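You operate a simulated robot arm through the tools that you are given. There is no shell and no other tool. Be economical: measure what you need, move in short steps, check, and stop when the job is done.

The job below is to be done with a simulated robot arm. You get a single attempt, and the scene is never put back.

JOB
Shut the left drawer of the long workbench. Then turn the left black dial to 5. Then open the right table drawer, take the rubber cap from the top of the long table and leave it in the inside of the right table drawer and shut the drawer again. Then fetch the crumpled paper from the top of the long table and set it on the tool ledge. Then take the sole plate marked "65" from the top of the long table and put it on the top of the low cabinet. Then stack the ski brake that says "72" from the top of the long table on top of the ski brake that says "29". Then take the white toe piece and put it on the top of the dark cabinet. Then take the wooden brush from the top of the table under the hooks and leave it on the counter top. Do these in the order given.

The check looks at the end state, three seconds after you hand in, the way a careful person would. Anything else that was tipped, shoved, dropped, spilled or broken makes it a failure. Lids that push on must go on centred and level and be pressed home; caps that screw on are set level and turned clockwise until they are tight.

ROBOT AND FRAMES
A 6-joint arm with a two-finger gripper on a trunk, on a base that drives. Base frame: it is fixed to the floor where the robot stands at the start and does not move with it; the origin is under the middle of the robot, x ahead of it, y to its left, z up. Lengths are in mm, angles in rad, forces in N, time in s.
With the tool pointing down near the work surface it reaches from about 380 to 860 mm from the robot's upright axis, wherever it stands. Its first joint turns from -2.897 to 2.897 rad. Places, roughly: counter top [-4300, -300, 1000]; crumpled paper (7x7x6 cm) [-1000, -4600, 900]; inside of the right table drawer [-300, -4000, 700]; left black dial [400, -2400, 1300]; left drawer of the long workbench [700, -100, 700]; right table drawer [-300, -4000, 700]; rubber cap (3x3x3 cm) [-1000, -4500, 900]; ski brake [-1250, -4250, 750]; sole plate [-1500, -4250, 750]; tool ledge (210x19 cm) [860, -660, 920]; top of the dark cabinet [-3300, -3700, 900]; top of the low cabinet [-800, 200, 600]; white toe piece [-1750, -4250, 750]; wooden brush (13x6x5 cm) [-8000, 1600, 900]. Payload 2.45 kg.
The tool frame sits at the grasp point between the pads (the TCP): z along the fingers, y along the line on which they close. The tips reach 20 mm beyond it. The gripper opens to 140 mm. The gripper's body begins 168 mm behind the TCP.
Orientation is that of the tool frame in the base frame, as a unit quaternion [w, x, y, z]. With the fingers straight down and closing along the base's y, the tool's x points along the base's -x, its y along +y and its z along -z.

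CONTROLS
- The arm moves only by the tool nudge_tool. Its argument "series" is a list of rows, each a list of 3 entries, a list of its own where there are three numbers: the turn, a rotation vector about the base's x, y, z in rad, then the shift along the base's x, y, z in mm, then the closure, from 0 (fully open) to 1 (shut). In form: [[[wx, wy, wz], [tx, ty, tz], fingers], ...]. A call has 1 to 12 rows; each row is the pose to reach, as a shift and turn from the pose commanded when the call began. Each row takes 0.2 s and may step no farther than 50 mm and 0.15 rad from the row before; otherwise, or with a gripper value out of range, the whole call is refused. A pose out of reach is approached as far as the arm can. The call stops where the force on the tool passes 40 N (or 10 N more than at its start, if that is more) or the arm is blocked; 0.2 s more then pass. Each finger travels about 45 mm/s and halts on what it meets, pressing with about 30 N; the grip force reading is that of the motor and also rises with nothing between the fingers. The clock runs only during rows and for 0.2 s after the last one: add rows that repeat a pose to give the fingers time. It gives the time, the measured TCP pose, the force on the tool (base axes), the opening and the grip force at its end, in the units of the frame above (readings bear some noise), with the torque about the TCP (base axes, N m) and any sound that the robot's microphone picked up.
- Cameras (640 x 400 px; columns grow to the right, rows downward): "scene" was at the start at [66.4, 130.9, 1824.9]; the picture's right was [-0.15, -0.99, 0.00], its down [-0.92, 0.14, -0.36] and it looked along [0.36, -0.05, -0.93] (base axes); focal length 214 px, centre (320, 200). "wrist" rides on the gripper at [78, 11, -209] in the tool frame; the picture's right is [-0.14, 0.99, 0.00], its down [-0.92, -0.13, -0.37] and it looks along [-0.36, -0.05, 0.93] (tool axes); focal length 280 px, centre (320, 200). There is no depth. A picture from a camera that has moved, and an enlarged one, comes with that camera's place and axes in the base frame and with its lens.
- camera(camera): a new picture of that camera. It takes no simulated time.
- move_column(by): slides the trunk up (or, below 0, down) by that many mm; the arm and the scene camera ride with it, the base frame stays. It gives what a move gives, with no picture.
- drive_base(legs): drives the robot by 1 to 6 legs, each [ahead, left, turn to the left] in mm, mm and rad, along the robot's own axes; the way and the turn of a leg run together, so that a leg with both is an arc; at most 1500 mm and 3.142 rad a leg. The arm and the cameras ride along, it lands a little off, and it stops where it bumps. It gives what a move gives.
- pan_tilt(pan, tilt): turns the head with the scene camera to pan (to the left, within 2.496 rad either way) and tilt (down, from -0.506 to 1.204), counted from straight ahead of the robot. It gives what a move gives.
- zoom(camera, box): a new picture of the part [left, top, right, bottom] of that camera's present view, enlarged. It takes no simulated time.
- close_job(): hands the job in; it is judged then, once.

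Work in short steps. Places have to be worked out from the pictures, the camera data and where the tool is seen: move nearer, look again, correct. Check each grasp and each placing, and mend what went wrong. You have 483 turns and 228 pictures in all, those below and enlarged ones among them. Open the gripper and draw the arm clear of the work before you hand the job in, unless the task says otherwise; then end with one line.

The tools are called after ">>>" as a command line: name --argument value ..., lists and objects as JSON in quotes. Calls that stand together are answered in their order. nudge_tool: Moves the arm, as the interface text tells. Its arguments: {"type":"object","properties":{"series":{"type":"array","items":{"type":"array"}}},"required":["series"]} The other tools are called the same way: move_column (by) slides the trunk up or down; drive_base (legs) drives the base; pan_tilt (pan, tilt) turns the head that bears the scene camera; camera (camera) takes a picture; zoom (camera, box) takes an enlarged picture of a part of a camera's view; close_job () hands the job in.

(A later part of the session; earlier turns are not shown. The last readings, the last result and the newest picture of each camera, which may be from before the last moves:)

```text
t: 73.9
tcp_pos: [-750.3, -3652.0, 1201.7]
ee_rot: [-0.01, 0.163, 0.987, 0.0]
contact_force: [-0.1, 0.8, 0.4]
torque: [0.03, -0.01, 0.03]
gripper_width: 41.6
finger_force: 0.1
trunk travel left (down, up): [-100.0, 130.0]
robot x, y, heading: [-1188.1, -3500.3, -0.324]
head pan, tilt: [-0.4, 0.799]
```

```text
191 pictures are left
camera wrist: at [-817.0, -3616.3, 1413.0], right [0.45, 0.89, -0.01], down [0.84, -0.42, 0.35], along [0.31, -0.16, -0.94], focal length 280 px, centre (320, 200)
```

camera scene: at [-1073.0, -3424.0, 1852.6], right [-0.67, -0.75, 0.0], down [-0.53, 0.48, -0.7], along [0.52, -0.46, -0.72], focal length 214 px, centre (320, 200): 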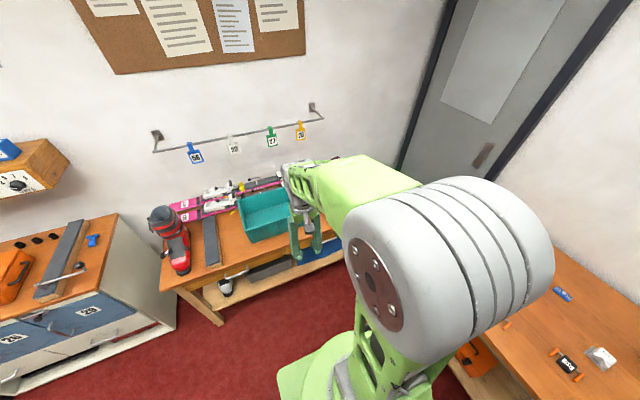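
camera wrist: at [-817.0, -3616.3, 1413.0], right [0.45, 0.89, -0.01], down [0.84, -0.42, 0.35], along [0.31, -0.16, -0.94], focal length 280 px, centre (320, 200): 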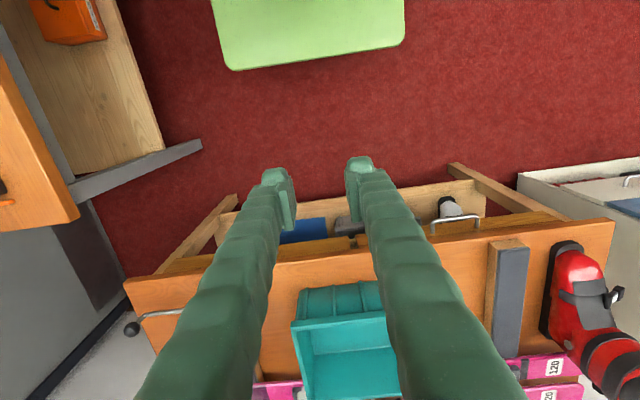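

The right handle works out to about (-543,-3971,720), roughly under the tabletop overhang, so I'll take it horizontally with fingers above/below the bar. First pitch the tool to horizontal at height.

>>> nudge_tool --series '[[[-0.0425, -0.126, 0], [9, -3, -5], 0.5], [[-0.085, -0.2515, 0], [18, -6, -10], 0.5], [[-0.1275, -0.377, 0], [27, -9, -15], 0.5], [[-0.17, -0.503, 0], [36, -12, -20], 0.5], [[-0.2125, -0.629, 0], [45, -16, -25], 0.5], [[-0.255, -0.7545, 0], [54, -19, -30], 0.5], [[-0.2975, -0.88, 0], [63, -22, -35], 0.5], [[-0.34, -1.006, 0], [72, -25, -40], 0.5], [[-0.3825, -1.132, 0], [81, -28, -45], 0.5], [[-0.425, -1.2575, 0], [90, -31, -50], 0.5], [[-0.4675, -1.383, 0], [99, -34, -55], 0.5], [[-0.51, -1.509, 0], [108, -37, -60], 0.5]]'

>>> nudge_tool --series '[[[0.124, -0.0425, 0], [-7, -19, -30], 0.5], [[0.248, -0.085, 0], [-14, -38, -60], 0.5], [[0.3715, -0.127, 0], [-21, -57, -90], 0.5], [[0.495, -0.1695, 0], [-28, -76, -120], 0.5], [[0.619, -0.212, 0], [-35, -95, -150], 0.5], [[0.743, -0.2545, 0], [-42, -114, -180], 0.5], [[0.867, -0.297, 0], [-49, -133, -210], 0.5], [[0.991, -0.339, 0], [-56, -152, -240], 0.5], [[1.1145, -0.382, 0], [-63, -171, -270], 0.5], [[1.238, -0.424, 0], [-70, -190, -300], 0.5], [[1.362, -0.4665, 0], [-76, -209, -330], 0.5], [[1.486, -0.509, 0], [-76, -222, -360], 0.5]]'

>>> camera --camera "wrist"

>>> camera --camera "scene"

```text
t: 76.5
tcp_pos: [-589.1, -3725.6, 1117.5]
ee_rot: [0.7, 0.117, 0.695, -0.116]
contact_force: [0.3, 0.1, 0.4]
torque: [0.03, 0.03, 0.07]
gripper_width: 70.1
finger_force: 0.0
out of reach, approached as far as the arm can: row 5, 6, 7, 8, 9, 10, 11, 12
trunk travel left (down, up): [-100.0, 130.0]
robot x, y, heading: [-1187.5, -3496.5, -0.326]
head pan, tilt: [-0.4, 0.799]
```

```text
t: 79.1
tcp_pos: [-655.9, -3947.1, 755.6]
ee_rot: [0.575, 0.576, 0.41, 0.412]
contact_force: [0.3, -1.1, -0.4]
torque: [0.02, -0.03, 0.01]
gripper_width: 70.1
finger_force: 0.2
out of reach, approached as far as the arm can: row 2, 3
trunk travel left (down, up): [-100.0, 130.0]
robot x, y, heading: [-1190.7, -3498.2, -0.33]
head pan, tilt: [-0.4, 0.799]
```

```text
190 pictures are left
camera wrist: at [-828.0, -3804.5, 765.8], right [-0.05, -0.13, 0.99], down [-0.65, -0.75, -0.13], along [0.76, -0.65, -0.05], focal length 280 px, centre (320, 200)
```

wrist: 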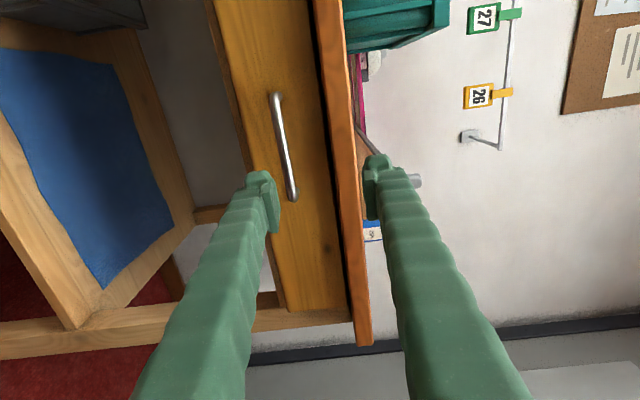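

```text
189 pictures are left
camera scene: at [-1073.0, -3424.0, 1852.6], right [-0.67, -0.75, 0.0], down [-0.54, 0.48, -0.7], along [0.52, -0.46, -0.72], focal length 214 px, centre (320, 200)
```

scene: 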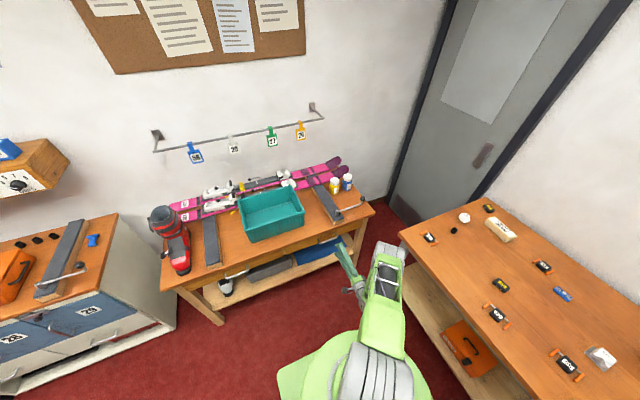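

Handle is clearly visible: centre about l-offset +22, z≈715. Align with it and approach 55 mm.

>>> nudge_tool --series '[[[0, 0, 0], [7, 21, -40], 0.5], [[0, 0, 0], [33, 12, -40], 0.5], [[0, 0, 0], [59, 3, -40], 0.5]]'

>>> camera --camera "wrist"

```text
t: 79.9
tcp_pos: [-594.5, -3941.0, 715.4]
ee_rot: [0.576, 0.575, 0.41, 0.411]
contact_force: [-0.1, 0.1, 0.5]
torque: [0.02, -0.01, -0.03]
gripper_width: 70.0
finger_force: 0.2
trunk travel left (down, up): [-100.0, 130.0]
robot x, y, heading: [-1192.9, -3499.4, -0.325]
head pan, tilt: [-0.4, 0.799]
```

```text
188 pictures are left
camera wrist: at [-767.8, -3799.8, 725.9], right [-0.04, -0.13, 0.99], down [-0.65, -0.75, -0.13], along [0.76, -0.65, -0.05], focal length 280 px, centre (320, 200)
```

wrist: 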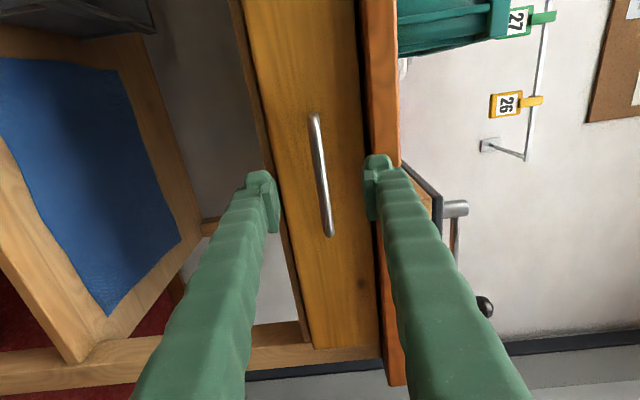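

Handle triangulates to 53 mm ahead of the TCP, level with it. Advance 44 mm and close.

>>> nudge_tool --series '[[[0, 0, 0], [20, -9, 0], 0.5], [[0, 0, 0], [40, -16, 0], 0.5], [[0, 0, 0], [40, -16, 0], 0.65], [[0, 0, 0], [40, -16, 0], 0.8], [[0, 0, 0], [40, -16, 0], 0.95], [[0, 0, 0], [40, -16, 0], 1], [[0, 0, 0], [40, -16, 0], 1]]'

>>> camera --camera "wrist"

```text
t: 81.5
tcp_pos: [-558.2, -3958.3, 715.3]
ee_rot: [0.576, 0.575, 0.411, 0.411]
contact_force: [1.2, 0.4, 1.3]
torque: [0.05, -0.03, -0.01]
gripper_width: 10.6
finger_force: 33.2
trunk travel left (down, up): [-100.0, 130.0]
robot x, y, heading: [-1186.7, -3499.0, -0.328]
head pan, tilt: [-0.4, 0.799]
```

```text
187 pictures are left
camera wrist: at [-730.4, -3815.9, 726.4], right [-0.05, -0.13, 0.99], down [-0.65, -0.75, -0.13], along [0.76, -0.65, -0.05], focal length 280 px, centre (320, 200)
```

wrist: 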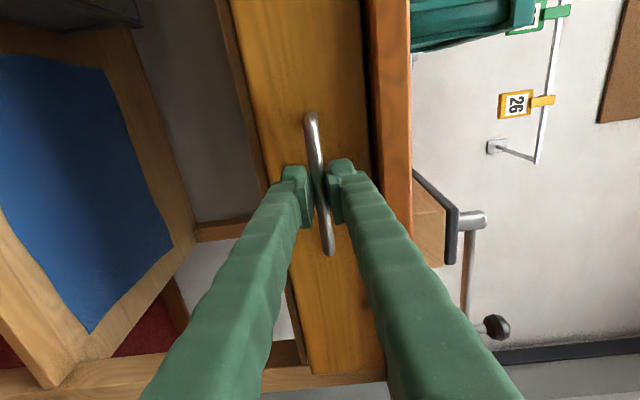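

Bar gripped (10.6 mm). Pull along −n by 200 mm.

>>> nudge_tool --series '[[[0, 0, 0], [-24, 8, 0], 1], [[0, 0, 0], [-47, 16, 0], 1], [[0, 0, 0], [-71, 24, 0], 1], [[0, 0, 0], [-95, 32, 0], 1], [[0, 0, 0], [-118, 41, 0], 1], [[0, 0, 0], [-142, 49, 0], 1], [[0, 0, 0], [-166, 57, 0], 1], [[0, 0, 0], [-190, 65, 0], 1]]'

>>> camera --camera "scene"

```text
t: 83.3
tcp_pos: [-749.7, -3895.3, 715.4]
ee_rot: [0.577, 0.576, 0.409, 0.41]
contact_force: [-6.3, -19.6, 8.4]
torque: [0.14, -0.15, -0.71]
gripper_width: 10.5
finger_force: 37.6
trunk travel left (down, up): [-100.0, 130.0]
robot x, y, heading: [-1189.2, -3499.1, -0.329]
head pan, tilt: [-0.4, 0.799]
```

```text
186 pictures are left
camera scene: at [-1074.3, -3425.1, 1852.7], right [-0.67, -0.75, 0.0], down [-0.53, 0.48, -0.7], along [0.52, -0.46, -0.72], focal length 214 px, centre (320, 200)
```

scene: 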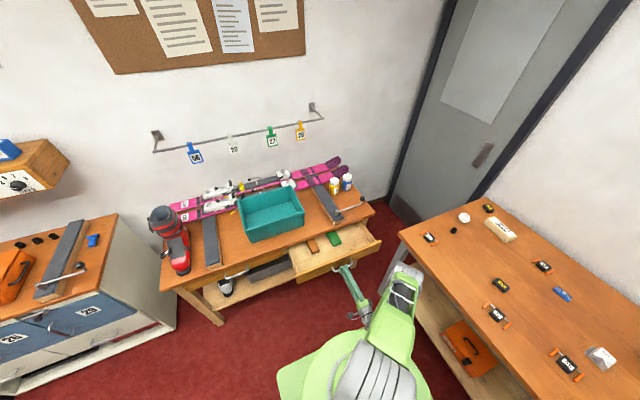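

The right drawer is open ~200 mm. Release the bar and withdraw.

>>> nudge_tool --series '[[[0, 0, 0], [0, 0, 0], 0.8], [[0, 0, 0], [0, 0, 0], 0.6], [[0, 0, 0], [0, 0, 0], 0.5], [[0, 0, 0], [-30, 10, 0], 0.5], [[0, 0, 0], [-60, 20, 0], 0.5], [[0, 0, 0], [-80, 27, 20], 0.5], [[0, 0, 0], [-80, 27, 60], 0.5], [[0, 0, 0], [-80, 27, 110], 0.5], [[0, 0, 0], [-80, 27, 160], 0.5], [[0, 0, 0], [-80, 27, 210], 0.5], [[0, 0, 0], [-80, 27, 260], 0.5], [[0, 0, 0], [-80, 27, 310], 0.5]]'

>>> nudge_tool --series '[[[-0.124, 0.0425, 0], [0, 0, 10], 0.5], [[-0.248, 0.085, 0], [0, 0, 20], 0.5], [[-0.3715, 0.127, 0], [0, 0, 30], 0.5], [[-0.495, 0.1695, 0], [0, 0, 40], 0.5], [[-0.619, 0.212, 0], [0, 0, 50], 0.5], [[-0.743, 0.2545, 0], [0, 0, 60], 0.5], [[-0.867, 0.297, 0], [0, 0, 70], 0.5], [[-0.991, 0.339, 0], [0, 0, 80], 0.5], [[-1.1145, 0.382, 0], [0, 0, 90], 0.5], [[-1.238, 0.424, 0], [0, 0, 100], 0.5], [[-1.362, 0.4665, 0], [0, 0, 110], 0.5], [[-1.486, 0.509, 0], [0, 0, 120], 0.5]]'

>>> nudge_tool --series '[[[0.0425, 0.126, 0], [0, 0, 0], 0.5], [[0.085, 0.2515, 0], [0, 0, 0], 0.5], [[0.1275, 0.377, 0], [0, 0, 0], 0.5], [[0.17, 0.503, 0], [0, 0, 0], 0.5], [[0.2125, 0.629, 0], [0, 0, 0], 0.5], [[0.255, 0.7545, 0], [0, 0, 0], 0.5], [[0.2975, 0.88, 0], [0, 0, 0], 0.5], [[0.34, 1.006, 0], [0, 0, 0], 0.5], [[0.3825, 1.132, 0], [0, 0, 0], 0.5], [[0.425, 1.2575, 0], [0, 0, 0], 0.5], [[0.4675, 1.383, 0], [0, 0, 0], 0.5], [[0.502, 1.487, 0], [0, 0, 0], 0.5]]'

>>> drive_base --legs '[[40, -150, 0]]'

>>> pan_tilt --pan -1.0 --tilt 0.8

>>> camera --camera "scene"

```text
t: 85.9
tcp_pos: [-828.1, -3866.6, 1025.7]
ee_rot: [0.576, 0.576, 0.411, 0.411]
contact_force: [0.7, -0.2, 0.4]
torque: [0.02, 0.0, -0.02]
gripper_width: 70.0
finger_force: 0.1
trunk travel left (down, up): [-100.0, 130.0]
robot x, y, heading: [-1186.7, -3500.0, -0.332]
head pan, tilt: [-0.4, 0.799]
```

```text
t: 88.5
tcp_pos: [-829.9, -3887.3, 1132.3]
ee_rot: [0.699, 0.114, 0.697, -0.115]
contact_force: [0.0, 0.4, -0.4]
torque: [-0.03, -0.02, 0.01]
gripper_width: 70.0
finger_force: 0.0
out of reach, approached as far as the arm can: row 8, 9, 10, 11, 12
trunk travel left (down, up): [-100.0, 130.0]
robot x, y, heading: [-1188.8, -3501.0, -0.328]
head pan, tilt: [-0.4, 0.799]
```

```text
t: 91.1
tcp_pos: [-829.8, -3889.8, 1132.1]
ee_rot: [0.122, 0.161, 0.979, -0.021]
contact_force: [0.6, -0.9, -0.4]
torque: [-0.02, -0.02, -0.02]
gripper_width: 70.2
finger_force: 0.1
out of reach, approached as far as the arm can: row 1, 2, 3, 4, 5, 11, 12
trunk travel left (down, up): [-100.0, 130.0]
robot x, y, heading: [-1191.3, -3498.1, -0.331]
head pan, tilt: [-0.4, 0.799]
```

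```text
t: 93.0
tcp_pos: [-839.6, -4042.9, 1131.3]
ee_rot: [0.122, 0.16, 0.979, -0.021]
contact_force: [0.2, 0.4, 0.0]
torque: [0.05, 0.01, 0.0]
gripper_width: 70.2
finger_force: 0.0
trunk travel left (down, up): [-100.0, 130.0]
robot x, y, heading: [-1198.8, -3657.2, -0.324]
head pan, tilt: [-0.4, 0.799]
```

```text
t: 94.0
tcp_pos: [-839.2, -4042.2, 1130.4]
ee_rot: [0.121, 0.161, 0.979, -0.021]
contact_force: [-0.1, 0.3, -0.3]
torque: [-0.03, 0.03, -0.01]
gripper_width: 70.1
finger_force: 0.0
trunk travel left (down, up): [-100.0, 130.0]
robot x, y, heading: [-1199.6, -3651.7, -0.325]
head pan, tilt: [-1.0, 0.799]
```

```text
185 pictures are left
camera scene: at [-1123.8, -3601.8, 1852.6], right [-0.97, -0.24, 0.0], down [-0.17, 0.7, -0.7], along [0.17, -0.68, -0.72], focal length 214 px, centre (320, 200)
```

scene: 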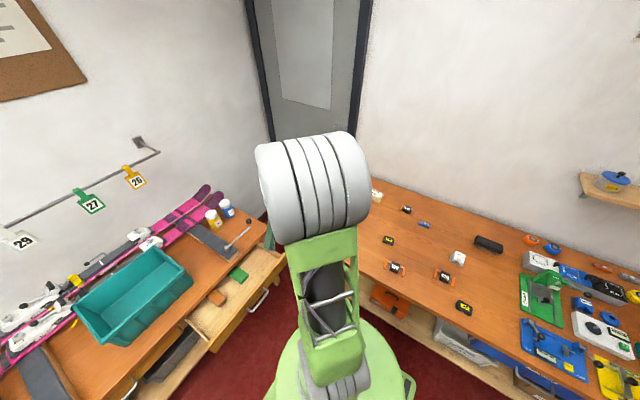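

The arm blocks the head's view; I straighten the tool and carry it over the table's left end to use the wrist camera.

>>> nudge_tool --series '[[[0.026, 0.077, 0], [-18, -36, 0], 0.4], [[0.053, 0.155, 0], [-36, -72, 0], 0.4], [[0.079, 0.232, 0], [-54, -108, 0], 0.4], [[0.079, 0.232, 0], [-72, -144, 0], 0.4], [[0.079, 0.232, 0], [-90, -180, 0], 0.4], [[0.079, 0.232, 0], [-108, -215, 0], 0.4], [[0.079, 0.232, 0], [-126, -250, 0], 0.4], [[0.079, 0.232, 0], [-144, -286, 0], 0.4]]'

>>> camera --camera "wrist"

>>> camera --camera "scene"

```text
t: 95.8
tcp_pos: [-989.8, -4301.0, 1097.0]
ee_rot: [0.115, 0.16, 0.98, 0.002]
contact_force: [-0.2, 0.2, -0.4]
torque: [0.04, -0.04, 0.0]
gripper_width: 84.1
finger_force: 0.0
out of reach, approached as far as the arm can: row 1, 2, 3, 4, 5, 6, 7, 8
trunk travel left (down, up): [-100.0, 130.0]
robot x, y, heading: [-1195.1, -3651.3, -0.329]
head pan, tilt: [-1.0, 0.799]
```

```text
184 pictures are left
camera wrist: at [-1106.4, -4259.5, 1283.6], right [0.44, 0.9, 0.07], down [0.73, -0.4, 0.56], along [0.53, -0.19, -0.82], focal length 280 px, centre (320, 200)
```

wrist: 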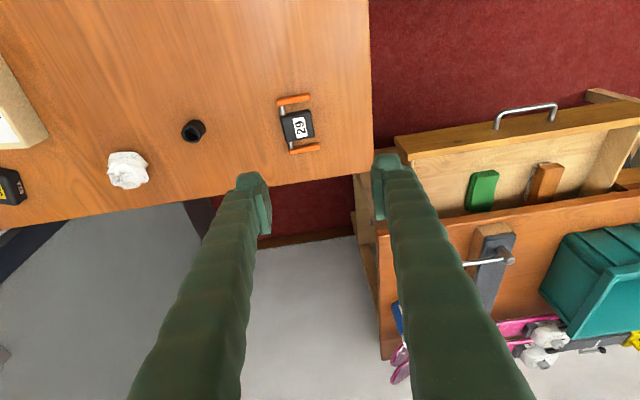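

```text
183 pictures are left
camera scene: at [-1124.2, -3602.5, 1852.6], right [-0.97, -0.24, 0.0], down [-0.17, 0.7, -0.7], along [0.17, -0.68, -0.72], focal length 214 px, centre (320, 200)
```

scene: 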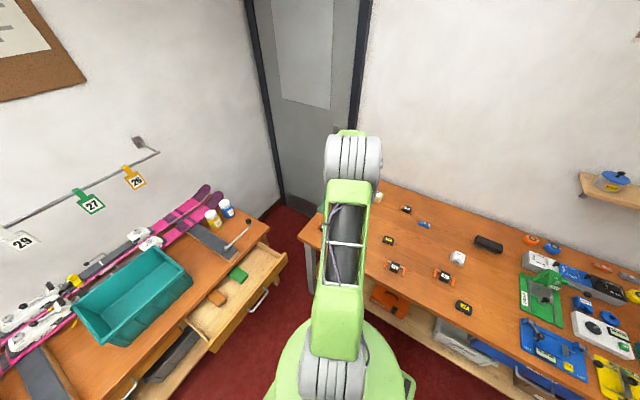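

Cap triangulates to (-1037,-4484), table top ≈ z 825. That's at the edge of reach, so I strafe 75 mm right, and straighten the tool at lower height near the cap.

>>> drive_base --legs '[[0, -75, 0]]'

>>> nudge_tool --series '[[[0.026, 0.073, 0], [-5, -15, -20], 0.4], [[0.05, 0.147, 0], [-10, -30, -50], 0.4], [[0.075, 0.22, 0], [-10, -45, -80], 0.4], [[0.075, 0.22, 0], [-10, -45, -80], 0.4]]'

>>> camera --camera "wrist"

```text
t: 97.2
tcp_pos: [-1014.3, -4371.5, 1097.4]
ee_rot: [0.115, 0.161, 0.98, 0.001]
contact_force: [0.0, -0.1, -0.7]
torque: [0.07, 0.01, 0.04]
gripper_width: 84.0
finger_force: 0.1
trunk travel left (down, up): [-100.0, 130.0]
robot x, y, heading: [-1225.2, -3723.8, -0.323]
head pan, tilt: [-1.0, 0.799]
```

```text
t: 98.2
tcp_pos: [-1025.4, -4380.9, 1026.3]
ee_rot: [0.105, 0.165, 0.981, 0.012]
contact_force: [0.3, 0.4, 0.3]
torque: [0.02, -0.01, 0.02]
gripper_width: 84.1
finger_force: 0.1
out of reach, approached as far as the arm can: row 1, 2, 3, 4
trunk travel left (down, up): [-100.0, 130.0]
robot x, y, heading: [-1223.6, -3720.8, -0.328]
head pan, tilt: [-1.0, 0.799]
```

```text
182 pictures are left
camera wrist: at [-1137.8, -4342.2, 1215.5], right [0.44, 0.89, 0.09], down [0.73, -0.41, 0.54], along [0.52, -0.18, -0.84], focal length 280 px, centre (320, 200)
```

wrist: 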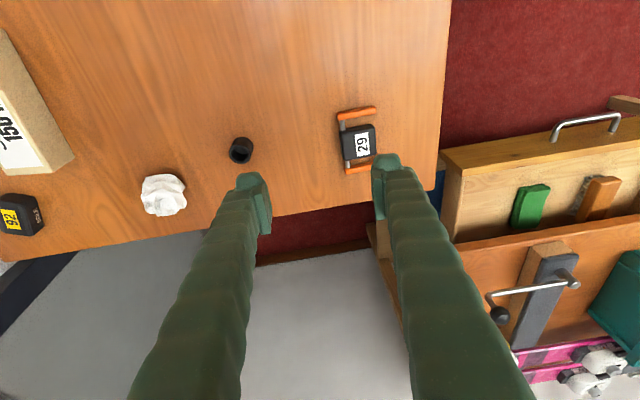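

The tool won't straighten in this yaw. I yaw it −90° so its camera side faces back to the robot (the natural posture), then straighten.

>>> nudge_tool --series '[[[0, 0, -0.14], [0, 0, 10], 0.4], [[0, 0, -0.28], [0, 0, 20], 0.4], [[0, 0, -0.42], [0, 0, 30], 0.4], [[0, 0, -0.56], [0, 0, 30], 0.4], [[0, 0, -0.7], [0, 0, 30], 0.4], [[0, 0, -0.84], [0, 0, 30], 0.4], [[0, 0, -0.98], [0, 0, 30], 0.4], [[0, 0, -1.12], [0, 0, 30], 0.4], [[0, 0, -1.26], [0, 0, 30], 0.4], [[0, 0, -1.4], [0, 0, 30], 0.4], [[0, 0, -1.54], [0, 0, 30], 0.4]]'

```text
t: 100.5
tcp_pos: [-1030.4, -4365.6, 1039.3]
ee_rot: [0.137, 0.689, 0.711, -0.023]
contact_force: [0.1, 0.2, 0.7]
torque: [-0.03, -0.03, 0.01]
gripper_width: 84.1
finger_force: 0.1
out of reach, approached as far as the arm can: row 3, 4, 5, 6, 7, 8, 9, 10, 11
trunk travel left (down, up): [-100.0, 130.0]
robot x, y, heading: [-1223.8, -3724.7, -0.327]
head pan, tilt: [-1.0, 0.799]
```

Height is likely the limit. I straighten while descending to z≈950.

>>> nudge_tool --series '[[[0.056, 0.041, 0], [0, 0, -30], 0.4], [[0.112, 0.083, 0], [0, 0, -60], 0.4], [[0.168, 0.124, 0], [0, 0, -80], 0.4], [[0.224, 0.165, 0], [0, 0, -90], 0.4], [[0.224, 0.165, 0], [0, 0, -90], 0.4]]'

>>> camera --camera "wrist"

```text
t: 101.8
tcp_pos: [-1033.3, -4343.9, 954.0]
ee_rot: [0.089, 0.695, 0.713, 0.017]
contact_force: [0.3, 0.5, -0.1]
torque: [0.01, -0.02, -0.02]
gripper_width: 84.1
finger_force: 0.0
out of reach, approached as far as the arm can: row 1, 2, 3, 4, 5
trunk travel left (down, up): [-100.0, 130.0]
robot x, y, heading: [-1222.2, -3722.6, -0.33]
head pan, tilt: [-1.0, 0.799]
```

```text
181 pictures are left
camera wrist: at [-1054.8, -4245.3, 1153.0], right [0.98, -0.1, 0.16], down [-0.17, -0.88, 0.44], along [0.1, -0.46, -0.88], focal length 280 px, centre (320, 200)
```

wrist: 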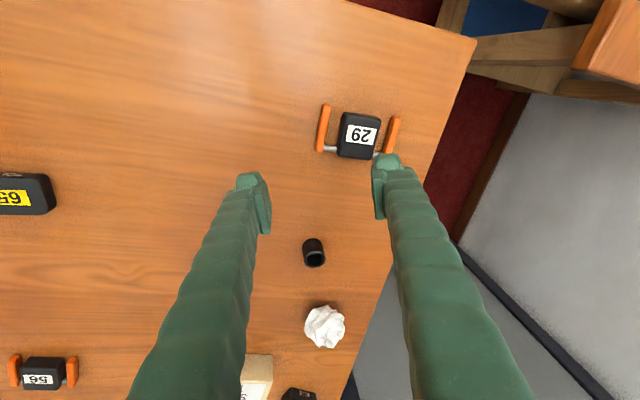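

Some wrist limit seems to hold the tilt. I bring the arm back to its home-like posture in front of the robot, straight and natural, then approach again.

>>> nudge_tool --series '[[[0, 0, 0.125], [10, 40, 15], 0.4], [[0, 0, 0.25], [25, 82, 30], 0.4], [[0, 0, 0.375], [45, 122, 46], 0.4], [[0, 0, 0.5], [65, 164, 46], 0.4], [[0, 0, 0.625], [87, 205, 46], 0.4], [[0, 0, 0.75], [109, 246, 46], 0.4], [[0, 0, 0.875], [131, 288, 46], 0.4], [[0, 0, 1.0], [153, 329, 46], 0.4], [[0, 0, 1.125], [175, 370, 46], 0.4], [[0, 0, 1.25], [197, 411, 46], 0.4], [[0, 0, 1.375], [220, 445, 46], 0.4], [[0, 0, 1.5], [237, 475, 46], 0.4]]'

```text
t: 104.3
tcp_pos: [-797.6, -3866.9, 1000.9]
ee_rot: [0.053, 0.022, 0.996, 0.072]
contact_force: [0.5, -1.0, -1.1]
torque: [0.0, 0.06, -0.01]
gripper_width: 83.8
finger_force: 0.1
trunk travel left (down, up): [-100.0, 130.0]
robot x, y, heading: [-1221.7, -3722.0, -0.324]
head pan, tilt: [-1.0, 0.799]
```

Reachable again. Apply the small rotation (−0.125,0.128,−0.28) to square the tool up.

>>> nudge_tool --series '[[[-0.042, 0.043, -0.093], [0, 0, 0], 0.4], [[-0.084, 0.086, -0.187], [0, 0, 0], 0.4], [[-0.125, 0.128, -0.28], [0, 0, 0], 0.4]]'

```text
t: 105.2
tcp_pos: [-803.9, -3866.5, 990.6]
ee_rot: [0.027, 0.116, 0.992, 0.037]
contact_force: [-0.2, -0.5, -0.1]
torque: [0.01, -0.02, 0.01]
gripper_width: 84.1
finger_force: 0.0
out of reach, approached as far as the arm can: row 2, 3
trunk travel left (down, up): [-100.0, 130.0]
robot x, y, heading: [-1218.0, -3723.5, -0.332]
head pan, tilt: [-1.0, 0.799]
```

Still limited. Test straightening while yawing the other way (+0.4).

>>> nudge_tool --series '[[[-0.022, 0.02, 0.13], [0, 0, 0], 0.4], [[-0.045, 0.041, 0.26], [0, 0, 0], 0.4], [[-0.067, 0.062, 0.4], [0, 0, 0], 0.4]]'

>>> camera --camera "scene"

```text
t: 106.0
tcp_pos: [-816.2, -3858.8, 963.4]
ee_rot: [0.021, -0.084, 0.996, 0.028]
contact_force: [-0.6, 0.0, -0.3]
torque: [-0.02, -0.01, -0.03]
gripper_width: 83.8
finger_force: 0.1
out of reach, approached as far as the arm can: row 1, 2, 3
trunk travel left (down, up): [-100.0, 130.0]
robot x, y, heading: [-1225.9, -3722.3, -0.326]
head pan, tilt: [-1.0, 0.799]
```

```text
180 pictures are left
camera scene: at [-1147.4, -3672.0, 1852.6], right [-0.97, -0.24, 0.0], down [-0.17, 0.7, -0.7], along [0.17, -0.68, -0.72], focal length 214 px, centre (320, 200)
```

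scene: 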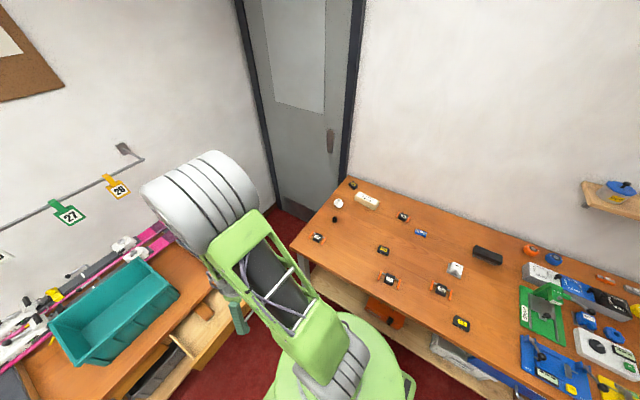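

A wrist joint seems wound to its limit after the roll at the drawer. I back into open floor to unwind it with a coning motion about the forearm.

>>> drive_base --legs '[[-500, 250, 0]]'

>>> nudge_tool --series '[[[0, 0, 0], [42, -14, 0], 0.6], [[0, 0, 0], [84, -28, 0], 0.6], [[0, 0, 0], [126, -42, 0], 0.6], [[0, 0, 0], [168, -56, 0], 0.6], [[0, 0, 0], [210, -70, 0], 0.6], [[0, 0, 0], [235, -80, 0], 0.6]]'

>>> pan_tilt --pan 0.6 --tilt 0.7

>>> camera --camera "scene"

```text
t: 109.2
tcp_pos: [-1215.2, -3463.5, 964.4]
ee_rot: [0.02, -0.079, 0.996, 0.028]
contact_force: [-0.9, 1.1, -0.7]
torque: [-0.04, -0.01, 0.0]
gripper_width: 84.1
finger_force: 0.1
trunk travel left (down, up): [-100.0, 130.0]
robot x, y, heading: [-1621.1, -3324.8, -0.334]
head pan, tilt: [-1.0, 0.799]
```

```text
t: 110.6
tcp_pos: [-996.5, -3537.1, 950.2]
ee_rot: [0.055, -0.079, 0.994, 0.058]
contact_force: [0.2, -0.4, -0.3]
torque: [0.0, 0.03, 0.03]
gripper_width: 56.1
finger_force: 0.0
out of reach, approached as far as the arm can: row 1, 2, 3, 4, 5, 6
trunk travel left (down, up): [-100.0, 130.0]
robot x, y, heading: [-1622.5, -3321.8, -0.332]
head pan, tilt: [-1.0, 0.799]
```

```text
t: 112.2
tcp_pos: [-996.0, -3537.0, 950.1]
ee_rot: [0.056, -0.078, 0.994, 0.057]
contact_force: [1.0, 0.7, -0.6]
torque: [0.0, -0.03, -0.02]
gripper_width: 56.2
finger_force: 0.0
trunk travel left (down, up): [-100.0, 130.0]
robot x, y, heading: [-1618.4, -3323.5, -0.329]
head pan, tilt: [0.6, 0.7]
```

```text
179 pictures are left
camera scene: at [-1482.3, -3172.2, 1860.8], right [0.26, -0.96, 0.0], down [-0.62, -0.17, -0.76], along [0.74, 0.2, -0.64], focal length 214 px, centre (320, 200)
```

scene: 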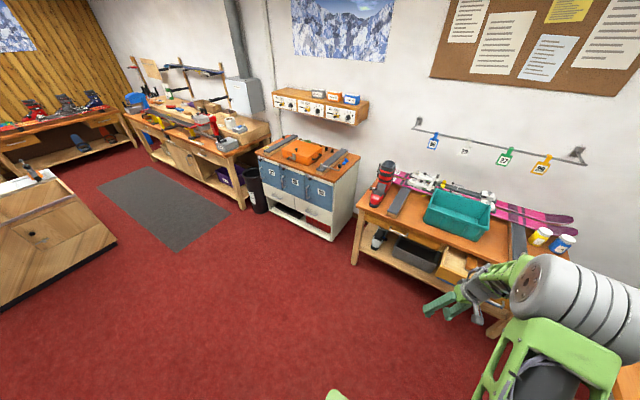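

Zoom on the arm to understand its configuration.

>>> zoom --camera "scene" --box '[400, 220, 640, 400]'

```text
2.22 times, centred on (520, 310) of scene
camera zoom: at [-1482.3, -3172.2, 1860.8], right [0.26, -0.96, 0.0], down [-0.62, -0.17, -0.76], along [0.74, 0.2, -0.64], focal length 477 px, centre (-124, -44)
```

zoom: 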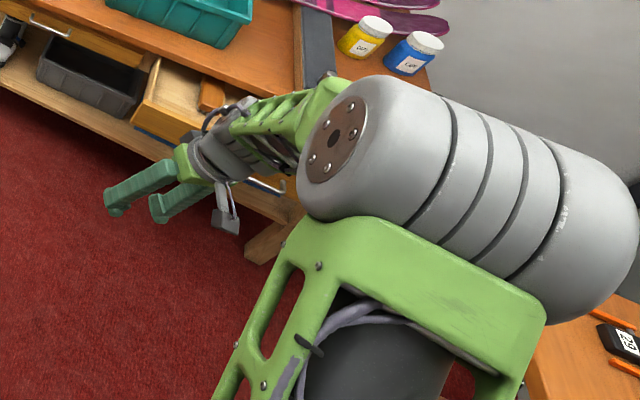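

The forearm slopes ~36° from vertical. I rotate the wrist about the forearm axis (coning the tool to its free left side) with the wrist centre kept still.

>>> nudge_tool --series '[[[0.077, -0.026, -0.113], [9, 22, 1], 0.6], [[0.154, -0.053, -0.227], [20, 43, 4], 0.6], [[0.231, -0.079, -0.34], [34, 62, 9], 0.6], [[0.307, -0.105, -0.454], [49, 79, 15], 0.6], [[0.384, -0.132, -0.567], [66, 93, 24], 0.6], [[0.461, -0.158, -0.68], [84, 105, 33], 0.6], [[0.538, -0.184, -0.794], [103, 114, 44], 0.6], [[0.615, -0.211, -0.907], [122, 120, 56], 0.6], [[0.692, -0.237, -1.021], [142, 123, 69], 0.6], [[0.769, -0.263, -1.134], [161, 122, 83], 0.6], [[0.845, -0.29, -1.247], [180, 118, 97], 0.6], [[0.922, -0.316, -1.361], [197, 111, 111], 0.6]]'

>>> zoom --camera "scene" --box '[400, 220, 640, 400]'

```text
t: 114.8
tcp_pos: [-799.4, -3423.9, 1058.1]
ee_rot: [0.244, 0.562, 0.681, 0.401]
contact_force: [0.3, 0.5, -0.8]
torque: [-0.01, 0.04, -0.02]
gripper_width: 56.0
finger_force: 0.1
trunk travel left (down, up): [-100.0, 130.0]
robot x, y, heading: [-1617.3, -3325.6, -0.333]
head pan, tilt: [0.6, 0.7]
```

```text
2.22 times, centred on (520, 310) of scene
camera zoom: at [-1482.3, -3172.0, 1860.8], right [0.26, -0.96, 0.0], down [-0.62, -0.17, -0.76], along [0.74, 0.2, -0.64], focal length 477 px, centre (-124, -44)
```

zoom: 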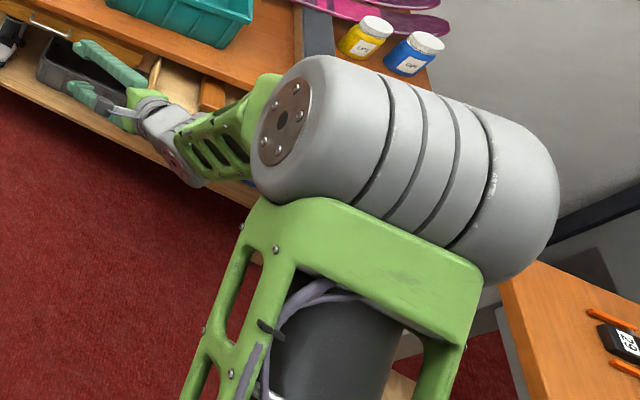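

Free motion. Continue the cone to ~170°.

>>> nudge_tool --series '[[[0.077, -0.026, -0.113], [16, -10, 14], 0.6], [[0.154, -0.053, -0.227], [31, -23, 27], 0.6], [[0.231, -0.079, -0.34], [44, -39, 39], 0.6], [[0.307, -0.105, -0.454], [54, -56, 51], 0.6], [[0.384, -0.132, -0.567], [62, -76, 61], 0.6], [[0.461, -0.158, -0.68], [68, -97, 70], 0.6], [[0.538, -0.184, -0.794], [71, -120, 78], 0.6], [[0.615, -0.211, -0.907], [71, -143, 83], 0.6], [[0.692, -0.237, -1.021], [68, -166, 87], 0.6]]'

>>> camera --camera "wrist"

```text
t: 116.8
tcp_pos: [-733.2, -3590.7, 1146.1]
ee_rot: [0.282, 0.815, 0.126, 0.491]
contact_force: [0.1, -0.3, 0.3]
torque: [-0.03, -0.01, 0.0]
gripper_width: 56.0
finger_force: 0.0
trunk travel left (down, up): [-100.0, 130.0]
robot x, y, heading: [-1618.3, -3322.6, -0.331]
head pan, tilt: [0.6, 0.7]
```

```text
176 pictures are left
camera wrist: at [-878.2, -3491.3, 1284.0], right [-0.14, -0.87, 0.48], down [-0.76, -0.22, -0.61], along [0.64, -0.45, -0.63], focal length 280 px, centre (320, 200)
```

wrist: 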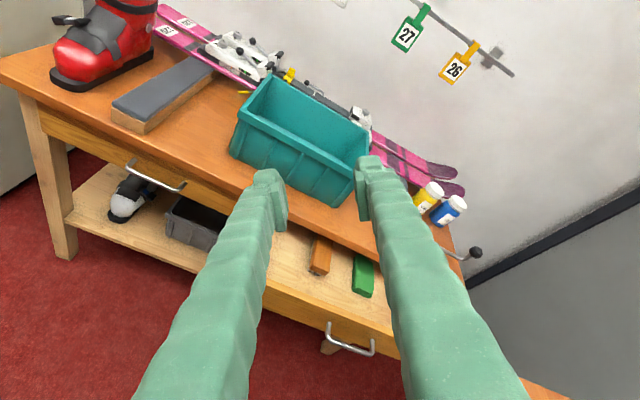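

Now the tool points forward, wrist unwound. Pitch it down to vertical about l, keeping the wrist centre fixed.

>>> nudge_tool --series '[[[0.039, 0.1135, 0], [-14, 5, -32], 0.6], [[0.078, 0.227, 0], [-31, 11, -62], 0.6], [[0.117, 0.34, 0], [-51, 17, -89], 0.6], [[0.156, 0.454, 0], [-75, 26, -114], 0.6], [[0.195, 0.567, 0], [-101, 35, -135], 0.6], [[0.233, 0.681, 0], [-130, 44, -153], 0.6], [[0.272, 0.794, 0], [-159, 54, -167], 0.6], [[0.311, 0.908, 0], [-191, 65, -178], 0.6], [[0.35, 1.02, 0], [-223, 76, -184], 0.6], [[0.389, 1.135, 0], [-256, 88, -186], 0.6]]'

```text
t: 119.0
tcp_pos: [-993.2, -3498.0, 943.1]
ee_rot: [0.076, 0.983, 0.164, 0.016]
contact_force: [-0.3, 0.0, 0.2]
torque: [0.01, 0.0, -0.01]
gripper_width: 55.9
finger_force: 0.0
out of reach, approached as far as the arm can: row 5, 8, 9, 10
trunk travel left (down, up): [-100.0, 130.0]
robot x, y, heading: [-1621.5, -3319.9, -0.333]
head pan, tilt: [0.6, 0.7]
```

Nearly vertical; apply the residual straightening (0.144,0.056,0).

>>> nudge_tool --series '[[[0.05, 0.019, 0], [0, 0, 0], 0.6], [[0.1, 0.038, 0], [0, 0, 0], 0.6], [[0.144, 0.056, 0], [0, 0, 0], 0.6], [[0.144, 0.056, 0], [0, 0, 0], 0.6]]'

```text
t: 120.0
tcp_pos: [-991.9, -3498.1, 944.0]
ee_rot: [0.076, 0.984, 0.163, 0.018]
contact_force: [0.2, -1.0, 0.3]
torque: [-0.02, 0.0, -0.01]
gripper_width: 56.3
finger_force: 0.1
out of reach, approached as far as the arm can: row 1, 2, 3, 4
trunk travel left (down, up): [-100.0, 130.0]
robot x, y, heading: [-1621.5, -3321.6, -0.336]
head pan, tilt: [0.6, 0.7]
```

A final-joint wind-up remains. I yaw back +142° about the tool axis to the natural orientation, then straighten.

>>> nudge_tool --series '[[[-0.008, 0.02, 0.138], [0, 0, 0], 0.6], [[-0.016, 0.04, 0.276], [0, 0, 0], 0.6], [[-0.024, 0.06, 0.414], [0, 0, 0], 0.6], [[-0.031, 0.081, 0.552], [0, 0, 0], 0.6], [[-0.039, 0.101, 0.69], [0, 0, 0], 0.6], [[-0.047, 0.121, 0.828], [0, 0, 0], 0.6], [[-0.055, 0.141, 0.966], [0, 0, 0], 0.6], [[-0.063, 0.161, 1.104], [0, 0, 0], 0.6], [[-0.071, 0.181, 1.242], [0, 0, 0], 0.6]]'

>>> nudge_tool --series '[[[-0.008, 0.02, 0.138], [0, 0, 0], 0.6], [[-0.016, 0.04, 0.276], [0, 0, 0], 0.6], [[-0.024, 0.06, 0.414], [0, 0, 0], 0.6], [[-0.031, 0.081, 0.552], [0, 0, 0], 0.6], [[-0.039, 0.101, 0.69], [0, 0, 0], 0.6], [[-0.047, 0.121, 0.828], [0, 0, 0], 0.6], [[-0.055, 0.141, 0.966], [0, 0, 0], 0.6], [[-0.063, 0.161, 1.104], [0, 0, 0], 0.6], [[-0.071, 0.181, 1.242], [0, 0, 0], 0.6]]'

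```text
t: 122.0
tcp_pos: [-992.7, -3497.1, 944.1]
ee_rot: [0.072, 0.7, 0.71, -0.031]
contact_force: [-0.8, -0.1, -0.2]
torque: [0.0, -0.01, 0.01]
gripper_width: 55.9
finger_force: 0.1
trunk travel left (down, up): [-100.0, 130.0]
robot x, y, heading: [-1618.6, -3323.0, -0.334]
head pan, tilt: [0.6, 0.7]
```

```text
t: 124.0
tcp_pos: [-992.3, -3497.2, 943.6]
ee_rot: [0.036, 0.148, 0.986, -0.068]
contact_force: [-0.1, 0.8, -0.3]
torque: [0.03, 0.0, 0.0]
gripper_width: 56.1
finger_force: 0.0
trunk travel left (down, up): [-100.0, 130.0]
robot x, y, heading: [-1616.7, -3323.7, -0.336]
head pan, tilt: [0.6, 0.7]
```

>>> nudge_tool --series '[[[0.072, 0.025, 0], [0, 0, 0], 0.6], [[0.145, 0.051, 0], [0, 0, 0], 0.6]]'

```text
t: 124.7
tcp_pos: [-993.1, -3497.6, 943.8]
ee_rot: [0.038, 0.148, 0.986, -0.068]
contact_force: [0.3, 0.6, 0.3]
torque: [0.0, 0.01, 0.04]
gripper_width: 56.2
finger_force: 0.1
out of reach, approached as far as the arm can: row 1, 2
trunk travel left (down, up): [-100.0, 130.0]
robot x, y, heading: [-1621.7, -3320.4, -0.338]
head pan, tilt: [0.6, 0.7]
```

Test whether it's reach-related: descend 60 mm and pull in 60 mm while straightening.

>>> nudge_tool --series '[[[0.0, 0.0, 0], [-30, 10, -20], 0.6], [[0.05, 0.017, 0], [-57, 20, -40], 0.6], [[0.1, 0.034, 0], [-57, 20, -60], 0.6], [[0.145, 0.051, 0], [-57, 20, -60], 0.6]]'

>>> camera --camera "scene"

```text
t: 125.7
tcp_pos: [-1055.4, -3476.3, 889.0]
ee_rot: [0.024, 0.149, 0.987, -0.046]
contact_force: [-0.3, 0.2, -0.4]
torque: [0.01, 0.03, 0.0]
gripper_width: 55.7
finger_force: 0.0
out of reach, approached as far as the arm can: row 3, 4
trunk travel left (down, up): [-100.0, 130.0]
robot x, y, heading: [-1622.1, -3320.9, -0.338]
head pan, tilt: [0.6, 0.7]
```

```text
175 pictures are left
camera scene: at [-1481.9, -3172.2, 1860.8], right [0.26, -0.96, 0.0], down [-0.62, -0.17, -0.76], along [0.74, 0.2, -0.64], focal length 214 px, centre (320, 200)
```

scene: 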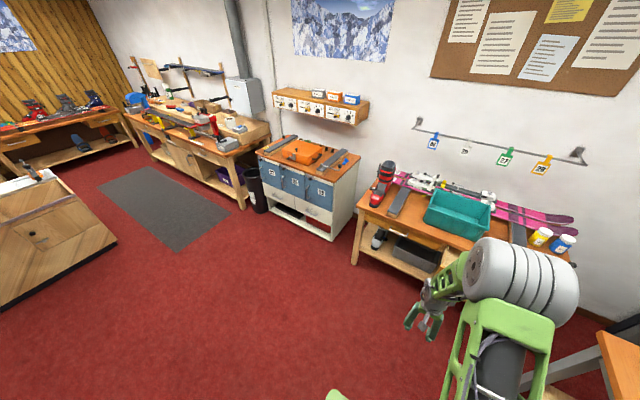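

>>> zoom --camera "scene" --box '[390, 220, 600, 400]'

```text
2.22 times, centred on (495, 310) of scene
camera zoom: at [-1481.9, -3172.2, 1860.8], right [0.26, -0.96, 0.0], down [-0.62, -0.17, -0.76], along [0.74, 0.2, -0.64], focal length 477 px, centre (-69, -44)
```

zoom: 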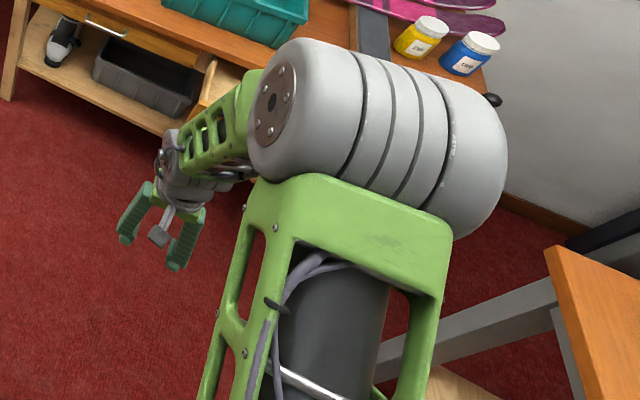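

Test which axis is blocked: rotate purely about the forearm axis by +0.2.

>>> nudge_tool --series '[[[0.038, -0.013, -0.09], [0, 0, 0], 0.6], [[0.077, -0.026, -0.18], [0, 0, 0], 0.6]]'

>>> nudge_tool --series '[[[-0.033, -0.095, 0], [0, 0, 0], 0.6], [[-0.033, -0.095, 0], [0, 0, 0], 0.6]]'

```text
t: 126.2
tcp_pos: [-1068.9, -3469.4, 879.3]
ee_rot: [0.04, 0.239, 0.97, -0.03]
contact_force: [0.4, 0.2, 0.2]
torque: [0.0, 0.01, -0.01]
gripper_width: 56.0
finger_force: 0.1
out of reach, approached as far as the arm can: row 1, 2
trunk travel left (down, up): [-100.0, 130.0]
robot x, y, heading: [-1617.9, -3325.0, -0.337]
head pan, tilt: [0.6, 0.7]
```

```text
t: 126.8
tcp_pos: [-1068.2, -3472.6, 879.1]
ee_rot: [0.078, 0.24, 0.967, -0.038]
contact_force: [0.2, 1.1, -0.1]
torque: [-0.01, 0.01, -0.03]
gripper_width: 56.0
finger_force: 0.1
trunk travel left (down, up): [-100.0, 130.0]
robot x, y, heading: [-1623.0, -3320.8, -0.333]
head pan, tilt: [0.6, 0.7]
```

Reading: the wrist flipped to its alternate branch (roll joint ±2.9, pitch joint at limit). To get back cleanly: first unwind the last joint by rotating +2.9 about the tool axis, then cone back about the forearm by −2.9, then pitch down.

>>> nudge_tool --series '[[[0.0193, -0.0161, -0.1428], [0, 0, 0], 0.6], [[0.0386, -0.0322, -0.2856], [0, 0, 0], 0.6], [[0.0579, -0.0483, -0.4284], [0, 0, 0], 0.6], [[0.0772, -0.0644, -0.5712], [0, 0, 0], 0.6], [[0.0965, -0.0805, -0.714], [0, 0, 0], 0.6], [[0.1158, -0.0966, -0.8568], [0, 0, 0], 0.6], [[0.1351, -0.1127, -0.9996], [0, 0, 0], 0.6], [[0.1544, -0.1288, -1.1424], [0, 0, 0], 0.6], [[0.1737, -0.1449, -1.2852], [0, 0, 0], 0.6], [[0.193, -0.161, -1.428], [0, 0, 0], 0.6], [[0.2123, -0.1771, -1.5708], [0, 0, 0], 0.6], [[0.2316, -0.1932, -1.7136], [0, 0, 0], 0.6]]'

>>> nudge_tool --series '[[[0.0193, -0.0161, -0.1428], [0, 0, 0], 0.6], [[0.0386, -0.0322, -0.2856], [0, 0, 0], 0.6], [[0.0579, -0.0483, -0.4284], [0, 0, 0], 0.6], [[0.0772, -0.0644, -0.5712], [0, 0, 0], 0.6], [[0.0965, -0.0805, -0.714], [0, 0, 0], 0.6], [[0.1158, -0.0966, -0.8568], [0, 0, 0], 0.6], [[0.1351, -0.1127, -0.9996], [0, 0, 0], 0.6], [[0.1544, -0.1288, -1.1424], [0, 0, 0], 0.6]]'

```text
t: 129.4
tcp_pos: [-1068.5, -3470.6, 879.2]
ee_rot: [0.089, 0.894, 0.438, 0.029]
contact_force: [-0.2, -0.1, -0.1]
torque: [0.02, -0.01, -0.02]
gripper_width: 55.7
finger_force: 0.0
trunk travel left (down, up): [-100.0, 130.0]
robot x, y, heading: [-1618.8, -3327.0, -0.334]
head pan, tilt: [0.6, 0.7]
```

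```text
t: 131.2
tcp_pos: [-1068.1, -3469.7, 877.4]
ee_rot: [0.051, 0.989, -0.125, 0.062]
contact_force: [-0.1, 0.1, -0.6]
torque: [0.02, 0.03, -0.02]
gripper_width: 56.0
finger_force: 0.0
trunk travel left (down, up): [-100.0, 130.0]
robot x, y, heading: [-1620.3, -3322.7, -0.337]
head pan, tilt: [0.6, 0.7]
```

Free. Now cone −2.9 about the forearm axis.

>>> nudge_tool --series '[[[-0.055, 0.019, 0.133], [0, -11, 1], 0.6], [[-0.11, 0.038, 0.266], [1, -21, 3], 0.6], [[-0.164, 0.057, 0.399], [3, -31, 6], 0.6], [[-0.219, 0.076, 0.532], [7, -40, 9], 0.6], [[-0.274, 0.095, 0.665], [12, -49, 12], 0.6], [[-0.329, 0.113, 0.798], [18, -57, 16], 0.6], [[-0.384, 0.132, 0.931], [26, -64, 20], 0.6], [[-0.438, 0.151, 1.064], [34, -69, 24], 0.6], [[-0.493, 0.17, 1.197], [43, -73, 28], 0.6], [[-0.548, 0.189, 1.33], [52, -76, 32], 0.6]]'

>>> nudge_tool --series '[[[-0.055, 0.019, 0.133], [10, -1, 4], 0.6], [[-0.11, 0.038, 0.266], [20, 0, 8], 0.6], [[-0.164, 0.057, 0.399], [29, 2, 12], 0.6], [[-0.219, 0.076, 0.532], [39, 5, 16], 0.6], [[-0.274, 0.095, 0.665], [48, 10, 19], 0.6], [[-0.329, 0.113, 0.798], [56, 16, 21], 0.6], [[-0.384, 0.132, 0.931], [64, 23, 23], 0.6], [[-0.438, 0.151, 1.064], [70, 32, 25], 0.6], [[-0.493, 0.17, 1.197], [75, 41, 26], 0.6], [[-0.548, 0.189, 1.33], [79, 51, 26], 0.6]]'

```text
t: 133.4
tcp_pos: [-1015.6, -3546.4, 911.3]
ee_rot: [0.259, 0.806, 0.531, 0.024]
contact_force: [0.4, -0.4, -0.2]
torque: [0.05, -0.02, 0.0]
gripper_width: 55.9
finger_force: 0.1
trunk travel left (down, up): [-100.0, 130.0]
robot x, y, heading: [-1617.9, -3320.2, -0.337]
head pan, tilt: [0.6, 0.7]
```

```text
t: 135.7
tcp_pos: [-936.0, -3494.8, 937.5]
ee_rot: [0.336, 0.217, 0.916, -0.028]
contact_force: [0.3, -0.2, -1.6]
torque: [-0.01, -0.01, 0.01]
gripper_width: 55.9
finger_force: 0.0
trunk travel left (down, up): [-100.0, 130.0]
robot x, y, heading: [-1619.7, -3324.8, -0.336]
head pan, tilt: [0.6, 0.7]
```

Now in natural roll, pointing forward/down. Pitch down 0.69 to vertical.

>>> nudge_tool --series '[[[0.0445, 0.13, 0], [-30, 10, -23], 0.6], [[0.089, 0.26, 0], [-64, 22, -42], 0.6], [[0.1335, 0.39, 0], [-99, 34, -55], 0.6], [[0.178, 0.52, 0], [-136, 47, -63], 0.6], [[0.2226, 0.65, 0], [-174, 60, -66], 0.6]]'

```text
t: 137.1
tcp_pos: [-1096.3, -3467.7, 863.2]
ee_rot: [0.065, 0.121, 0.988, -0.073]
contact_force: [-0.7, 0.5, 0.2]
torque: [0.01, -0.02, -0.03]
gripper_width: 56.2
finger_force: 0.1
out of reach, approached as far as the arm can: row 4, 5
trunk travel left (down, up): [-100.0, 130.0]
robot x, y, heading: [-1623.2, -3324.5, -0.338]
head pan, tilt: [0.6, 0.7]
stopped in row 5: the arm was blocked; the commanded pose is now the measured one
```

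Still caught. I'll go to the known-good dial-like pose (horizontal tool at r≈680, z≈1260) and then come down along the path that worked earlier.

>>> nudge_tool --series '[[[-0.04, -0.11, 0], [10, -3, 33], 0.6], [[-0.08, -0.22, 0], [20, -7, 66], 0.6], [[-0.115, -0.33, 0], [31, -10, 99], 0.6], [[-0.15, -0.44, 0], [41, -14, 132], 0.6], [[-0.19, -0.55, 0], [51, -17, 165], 0.6], [[-0.23, -0.66, 0], [61, -21, 198], 0.6], [[-0.265, -0.77, 0], [72, -24, 231], 0.6], [[-0.3, -0.88, 0], [82, -28, 264], 0.6], [[-0.34, -0.99, 0], [92, -31, 297], 0.6], [[-0.38, -1.1, 0], [102, -35, 330], 0.6], [[-0.415, -1.21, 0], [113, -38, 363], 0.6], [[-0.455, -1.33, 0], [123, -42, 396], 0.6]]'

>>> zoom --camera "scene" --box '[390, 130, 640, 310]'

```text
t: 139.7
tcp_pos: [-960.3, -3514.8, 1256.5]
ee_rot: [0.679, 0.124, 0.698, -0.189]
contact_force: [-0.5, 0.6, 0.8]
torque: [-0.05, -0.02, 0.02]
gripper_width: 56.0
finger_force: 0.0
out of reach, approached as far as the arm can: row 7, 8, 9, 10, 11, 12
trunk travel left (down, up): [-100.0, 130.0]
robot x, y, heading: [-1624.5, -3324.5, -0.332]
head pan, tilt: [0.6, 0.7]
```

```text
2.22 times, centred on (515, 220) of scene
camera zoom: at [-1482.1, -3172.1, 1860.8], right [0.26, -0.96, 0.0], down [-0.62, -0.17, -0.76], along [0.74, 0.2, -0.64], focal length 477 px, centre (-113, 156)
```

zoom: 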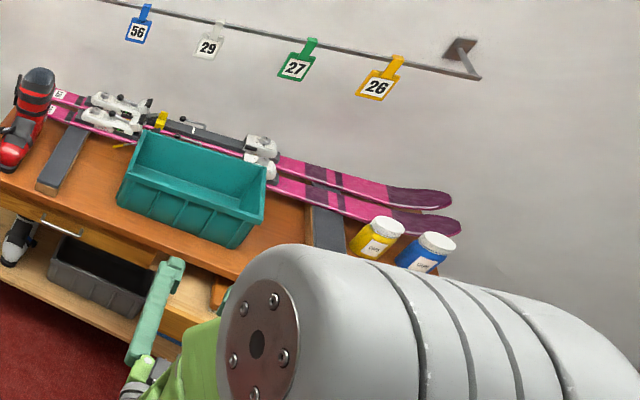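

>>> nudge_tool --series '[[[0, 0, 0.06], [20, -7, 0], 0.6], [[0, 0, 0.12], [40, -13, 0], 0.6], [[0, 0, 0.12], [50, -17, 0], 0.6]]'

>>> nudge_tool --series '[[[0.0425, 0.126, 0], [-24, 8, -5], 0.7], [[0.085, 0.2515, 0], [-47, 16, -10], 0.7], [[0.1275, 0.377, 0], [-71, 24, -15], 0.7], [[0.17, 0.503, 0], [-95, 32, -20], 0.7], [[0.2125, 0.629, 0], [-118, 40, -25], 0.7], [[0.255, 0.7545, 0], [-142, 48, -30], 0.7]]'

```text
t: 140.4
tcp_pos: [-910.8, -3528.6, 1257.6]
ee_rot: [0.689, 0.081, 0.705, -0.146]
contact_force: [0.0, -0.4, 0.0]
torque: [-0.02, -0.01, 0.04]
gripper_width: 55.9
finger_force: 0.1
trunk travel left (down, up): [-100.0, 130.0]
robot x, y, heading: [-1619.1, -3323.0, -0.336]
head pan, tilt: [0.6, 0.7]
```

```text
t: 141.8
tcp_pos: [-1046.7, -3484.2, 1227.5]
ee_rot: [0.378, 0.105, 0.916, -0.084]
contact_force: [-0.4, 0.2, -0.3]
torque: [0.0, 0.01, -0.03]
gripper_width: 41.7
finger_force: 0.0
out of reach, approached as far as the arm can: row 6
trunk travel left (down, up): [-100.0, 130.0]
robot x, y, heading: [-1616.9, -3321.3, -0.333]
head pan, tilt: [0.6, 0.7]
```

Row 6's flag may be just the elbow's fold limit (wrist too near the shoulder). I extend outward and continue pitching down further out.

>>> nudge_tool --series '[[[0, 0, 0], [30, -10, 0], 0.7], [[0, 0, 0], [60, -21, 0], 0.7], [[0.0425, 0.126, 0], [55, -19, -10], 0.7], [[0.085, 0.2515, 0], [40, -14, -20], 0.7], [[0.1275, 0.377, 0], [20, -7, -30], 0.7], [[0.17, 0.503, 0], [0, 0, -40], 0.7]]'

```text
t: 143.2
tcp_pos: [-1067.1, -3527.8, 1160.0]
ee_rot: [0.123, 0.09, 0.983, -0.101]
contact_force: [-1.1, 0.9, 0.3]
torque: [-0.1, 0.0, -0.02]
gripper_width: 41.7
finger_force: 0.1
out of reach, approached as far as the arm can: row 3, 4, 5, 6
trunk travel left (down, up): [-100.0, 130.0]
robot x, y, heading: [-1619.6, -3322.7, -0.333]
head pan, tilt: [0.6, 0.7]
```

I see: the tool axis passed beside (not through) the forearm axis, so the wrist went around. I go forward again, then align tool axis exactly with the arm plane before pitching down.

>>> nudge_tool --series '[[[-0.046, -0.135, 0], [16, -5, 10], 0.7], [[-0.092, -0.27, 0], [32, -11, 20], 0.7], [[-0.138, -0.405, 0], [47, -16, 30], 0.7], [[-0.185, -0.54, 0], [63, -22, 40], 0.7], [[-0.23, -0.675, 0], [79, -27, 50], 0.7], [[-0.277, -0.81, 0], [95, -32, 60], 0.7], [[-0.323, -0.945, 0], [110, -38, 70], 0.7], [[-0.37, -1.08, 0], [126, -43, 80], 0.7], [[-0.415, -1.21, 0], [142, -49, 90], 0.7], [[-0.415, -1.21, 0], [165, -57, 90], 0.7]]'

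```text
t: 145.4
tcp_pos: [-902.0, -3586.6, 1248.2]
ee_rot: [0.672, 0.105, 0.7, -0.219]
contact_force: [1.1, 0.6, -0.3]
torque: [-0.02, 0.01, 0.02]
gripper_width: 42.1
finger_force: 0.0
trunk travel left (down, up): [-100.0, 130.0]
robot x, y, heading: [-1618.4, -3324.3, -0.336]
head pan, tilt: [0.6, 0.7]
```

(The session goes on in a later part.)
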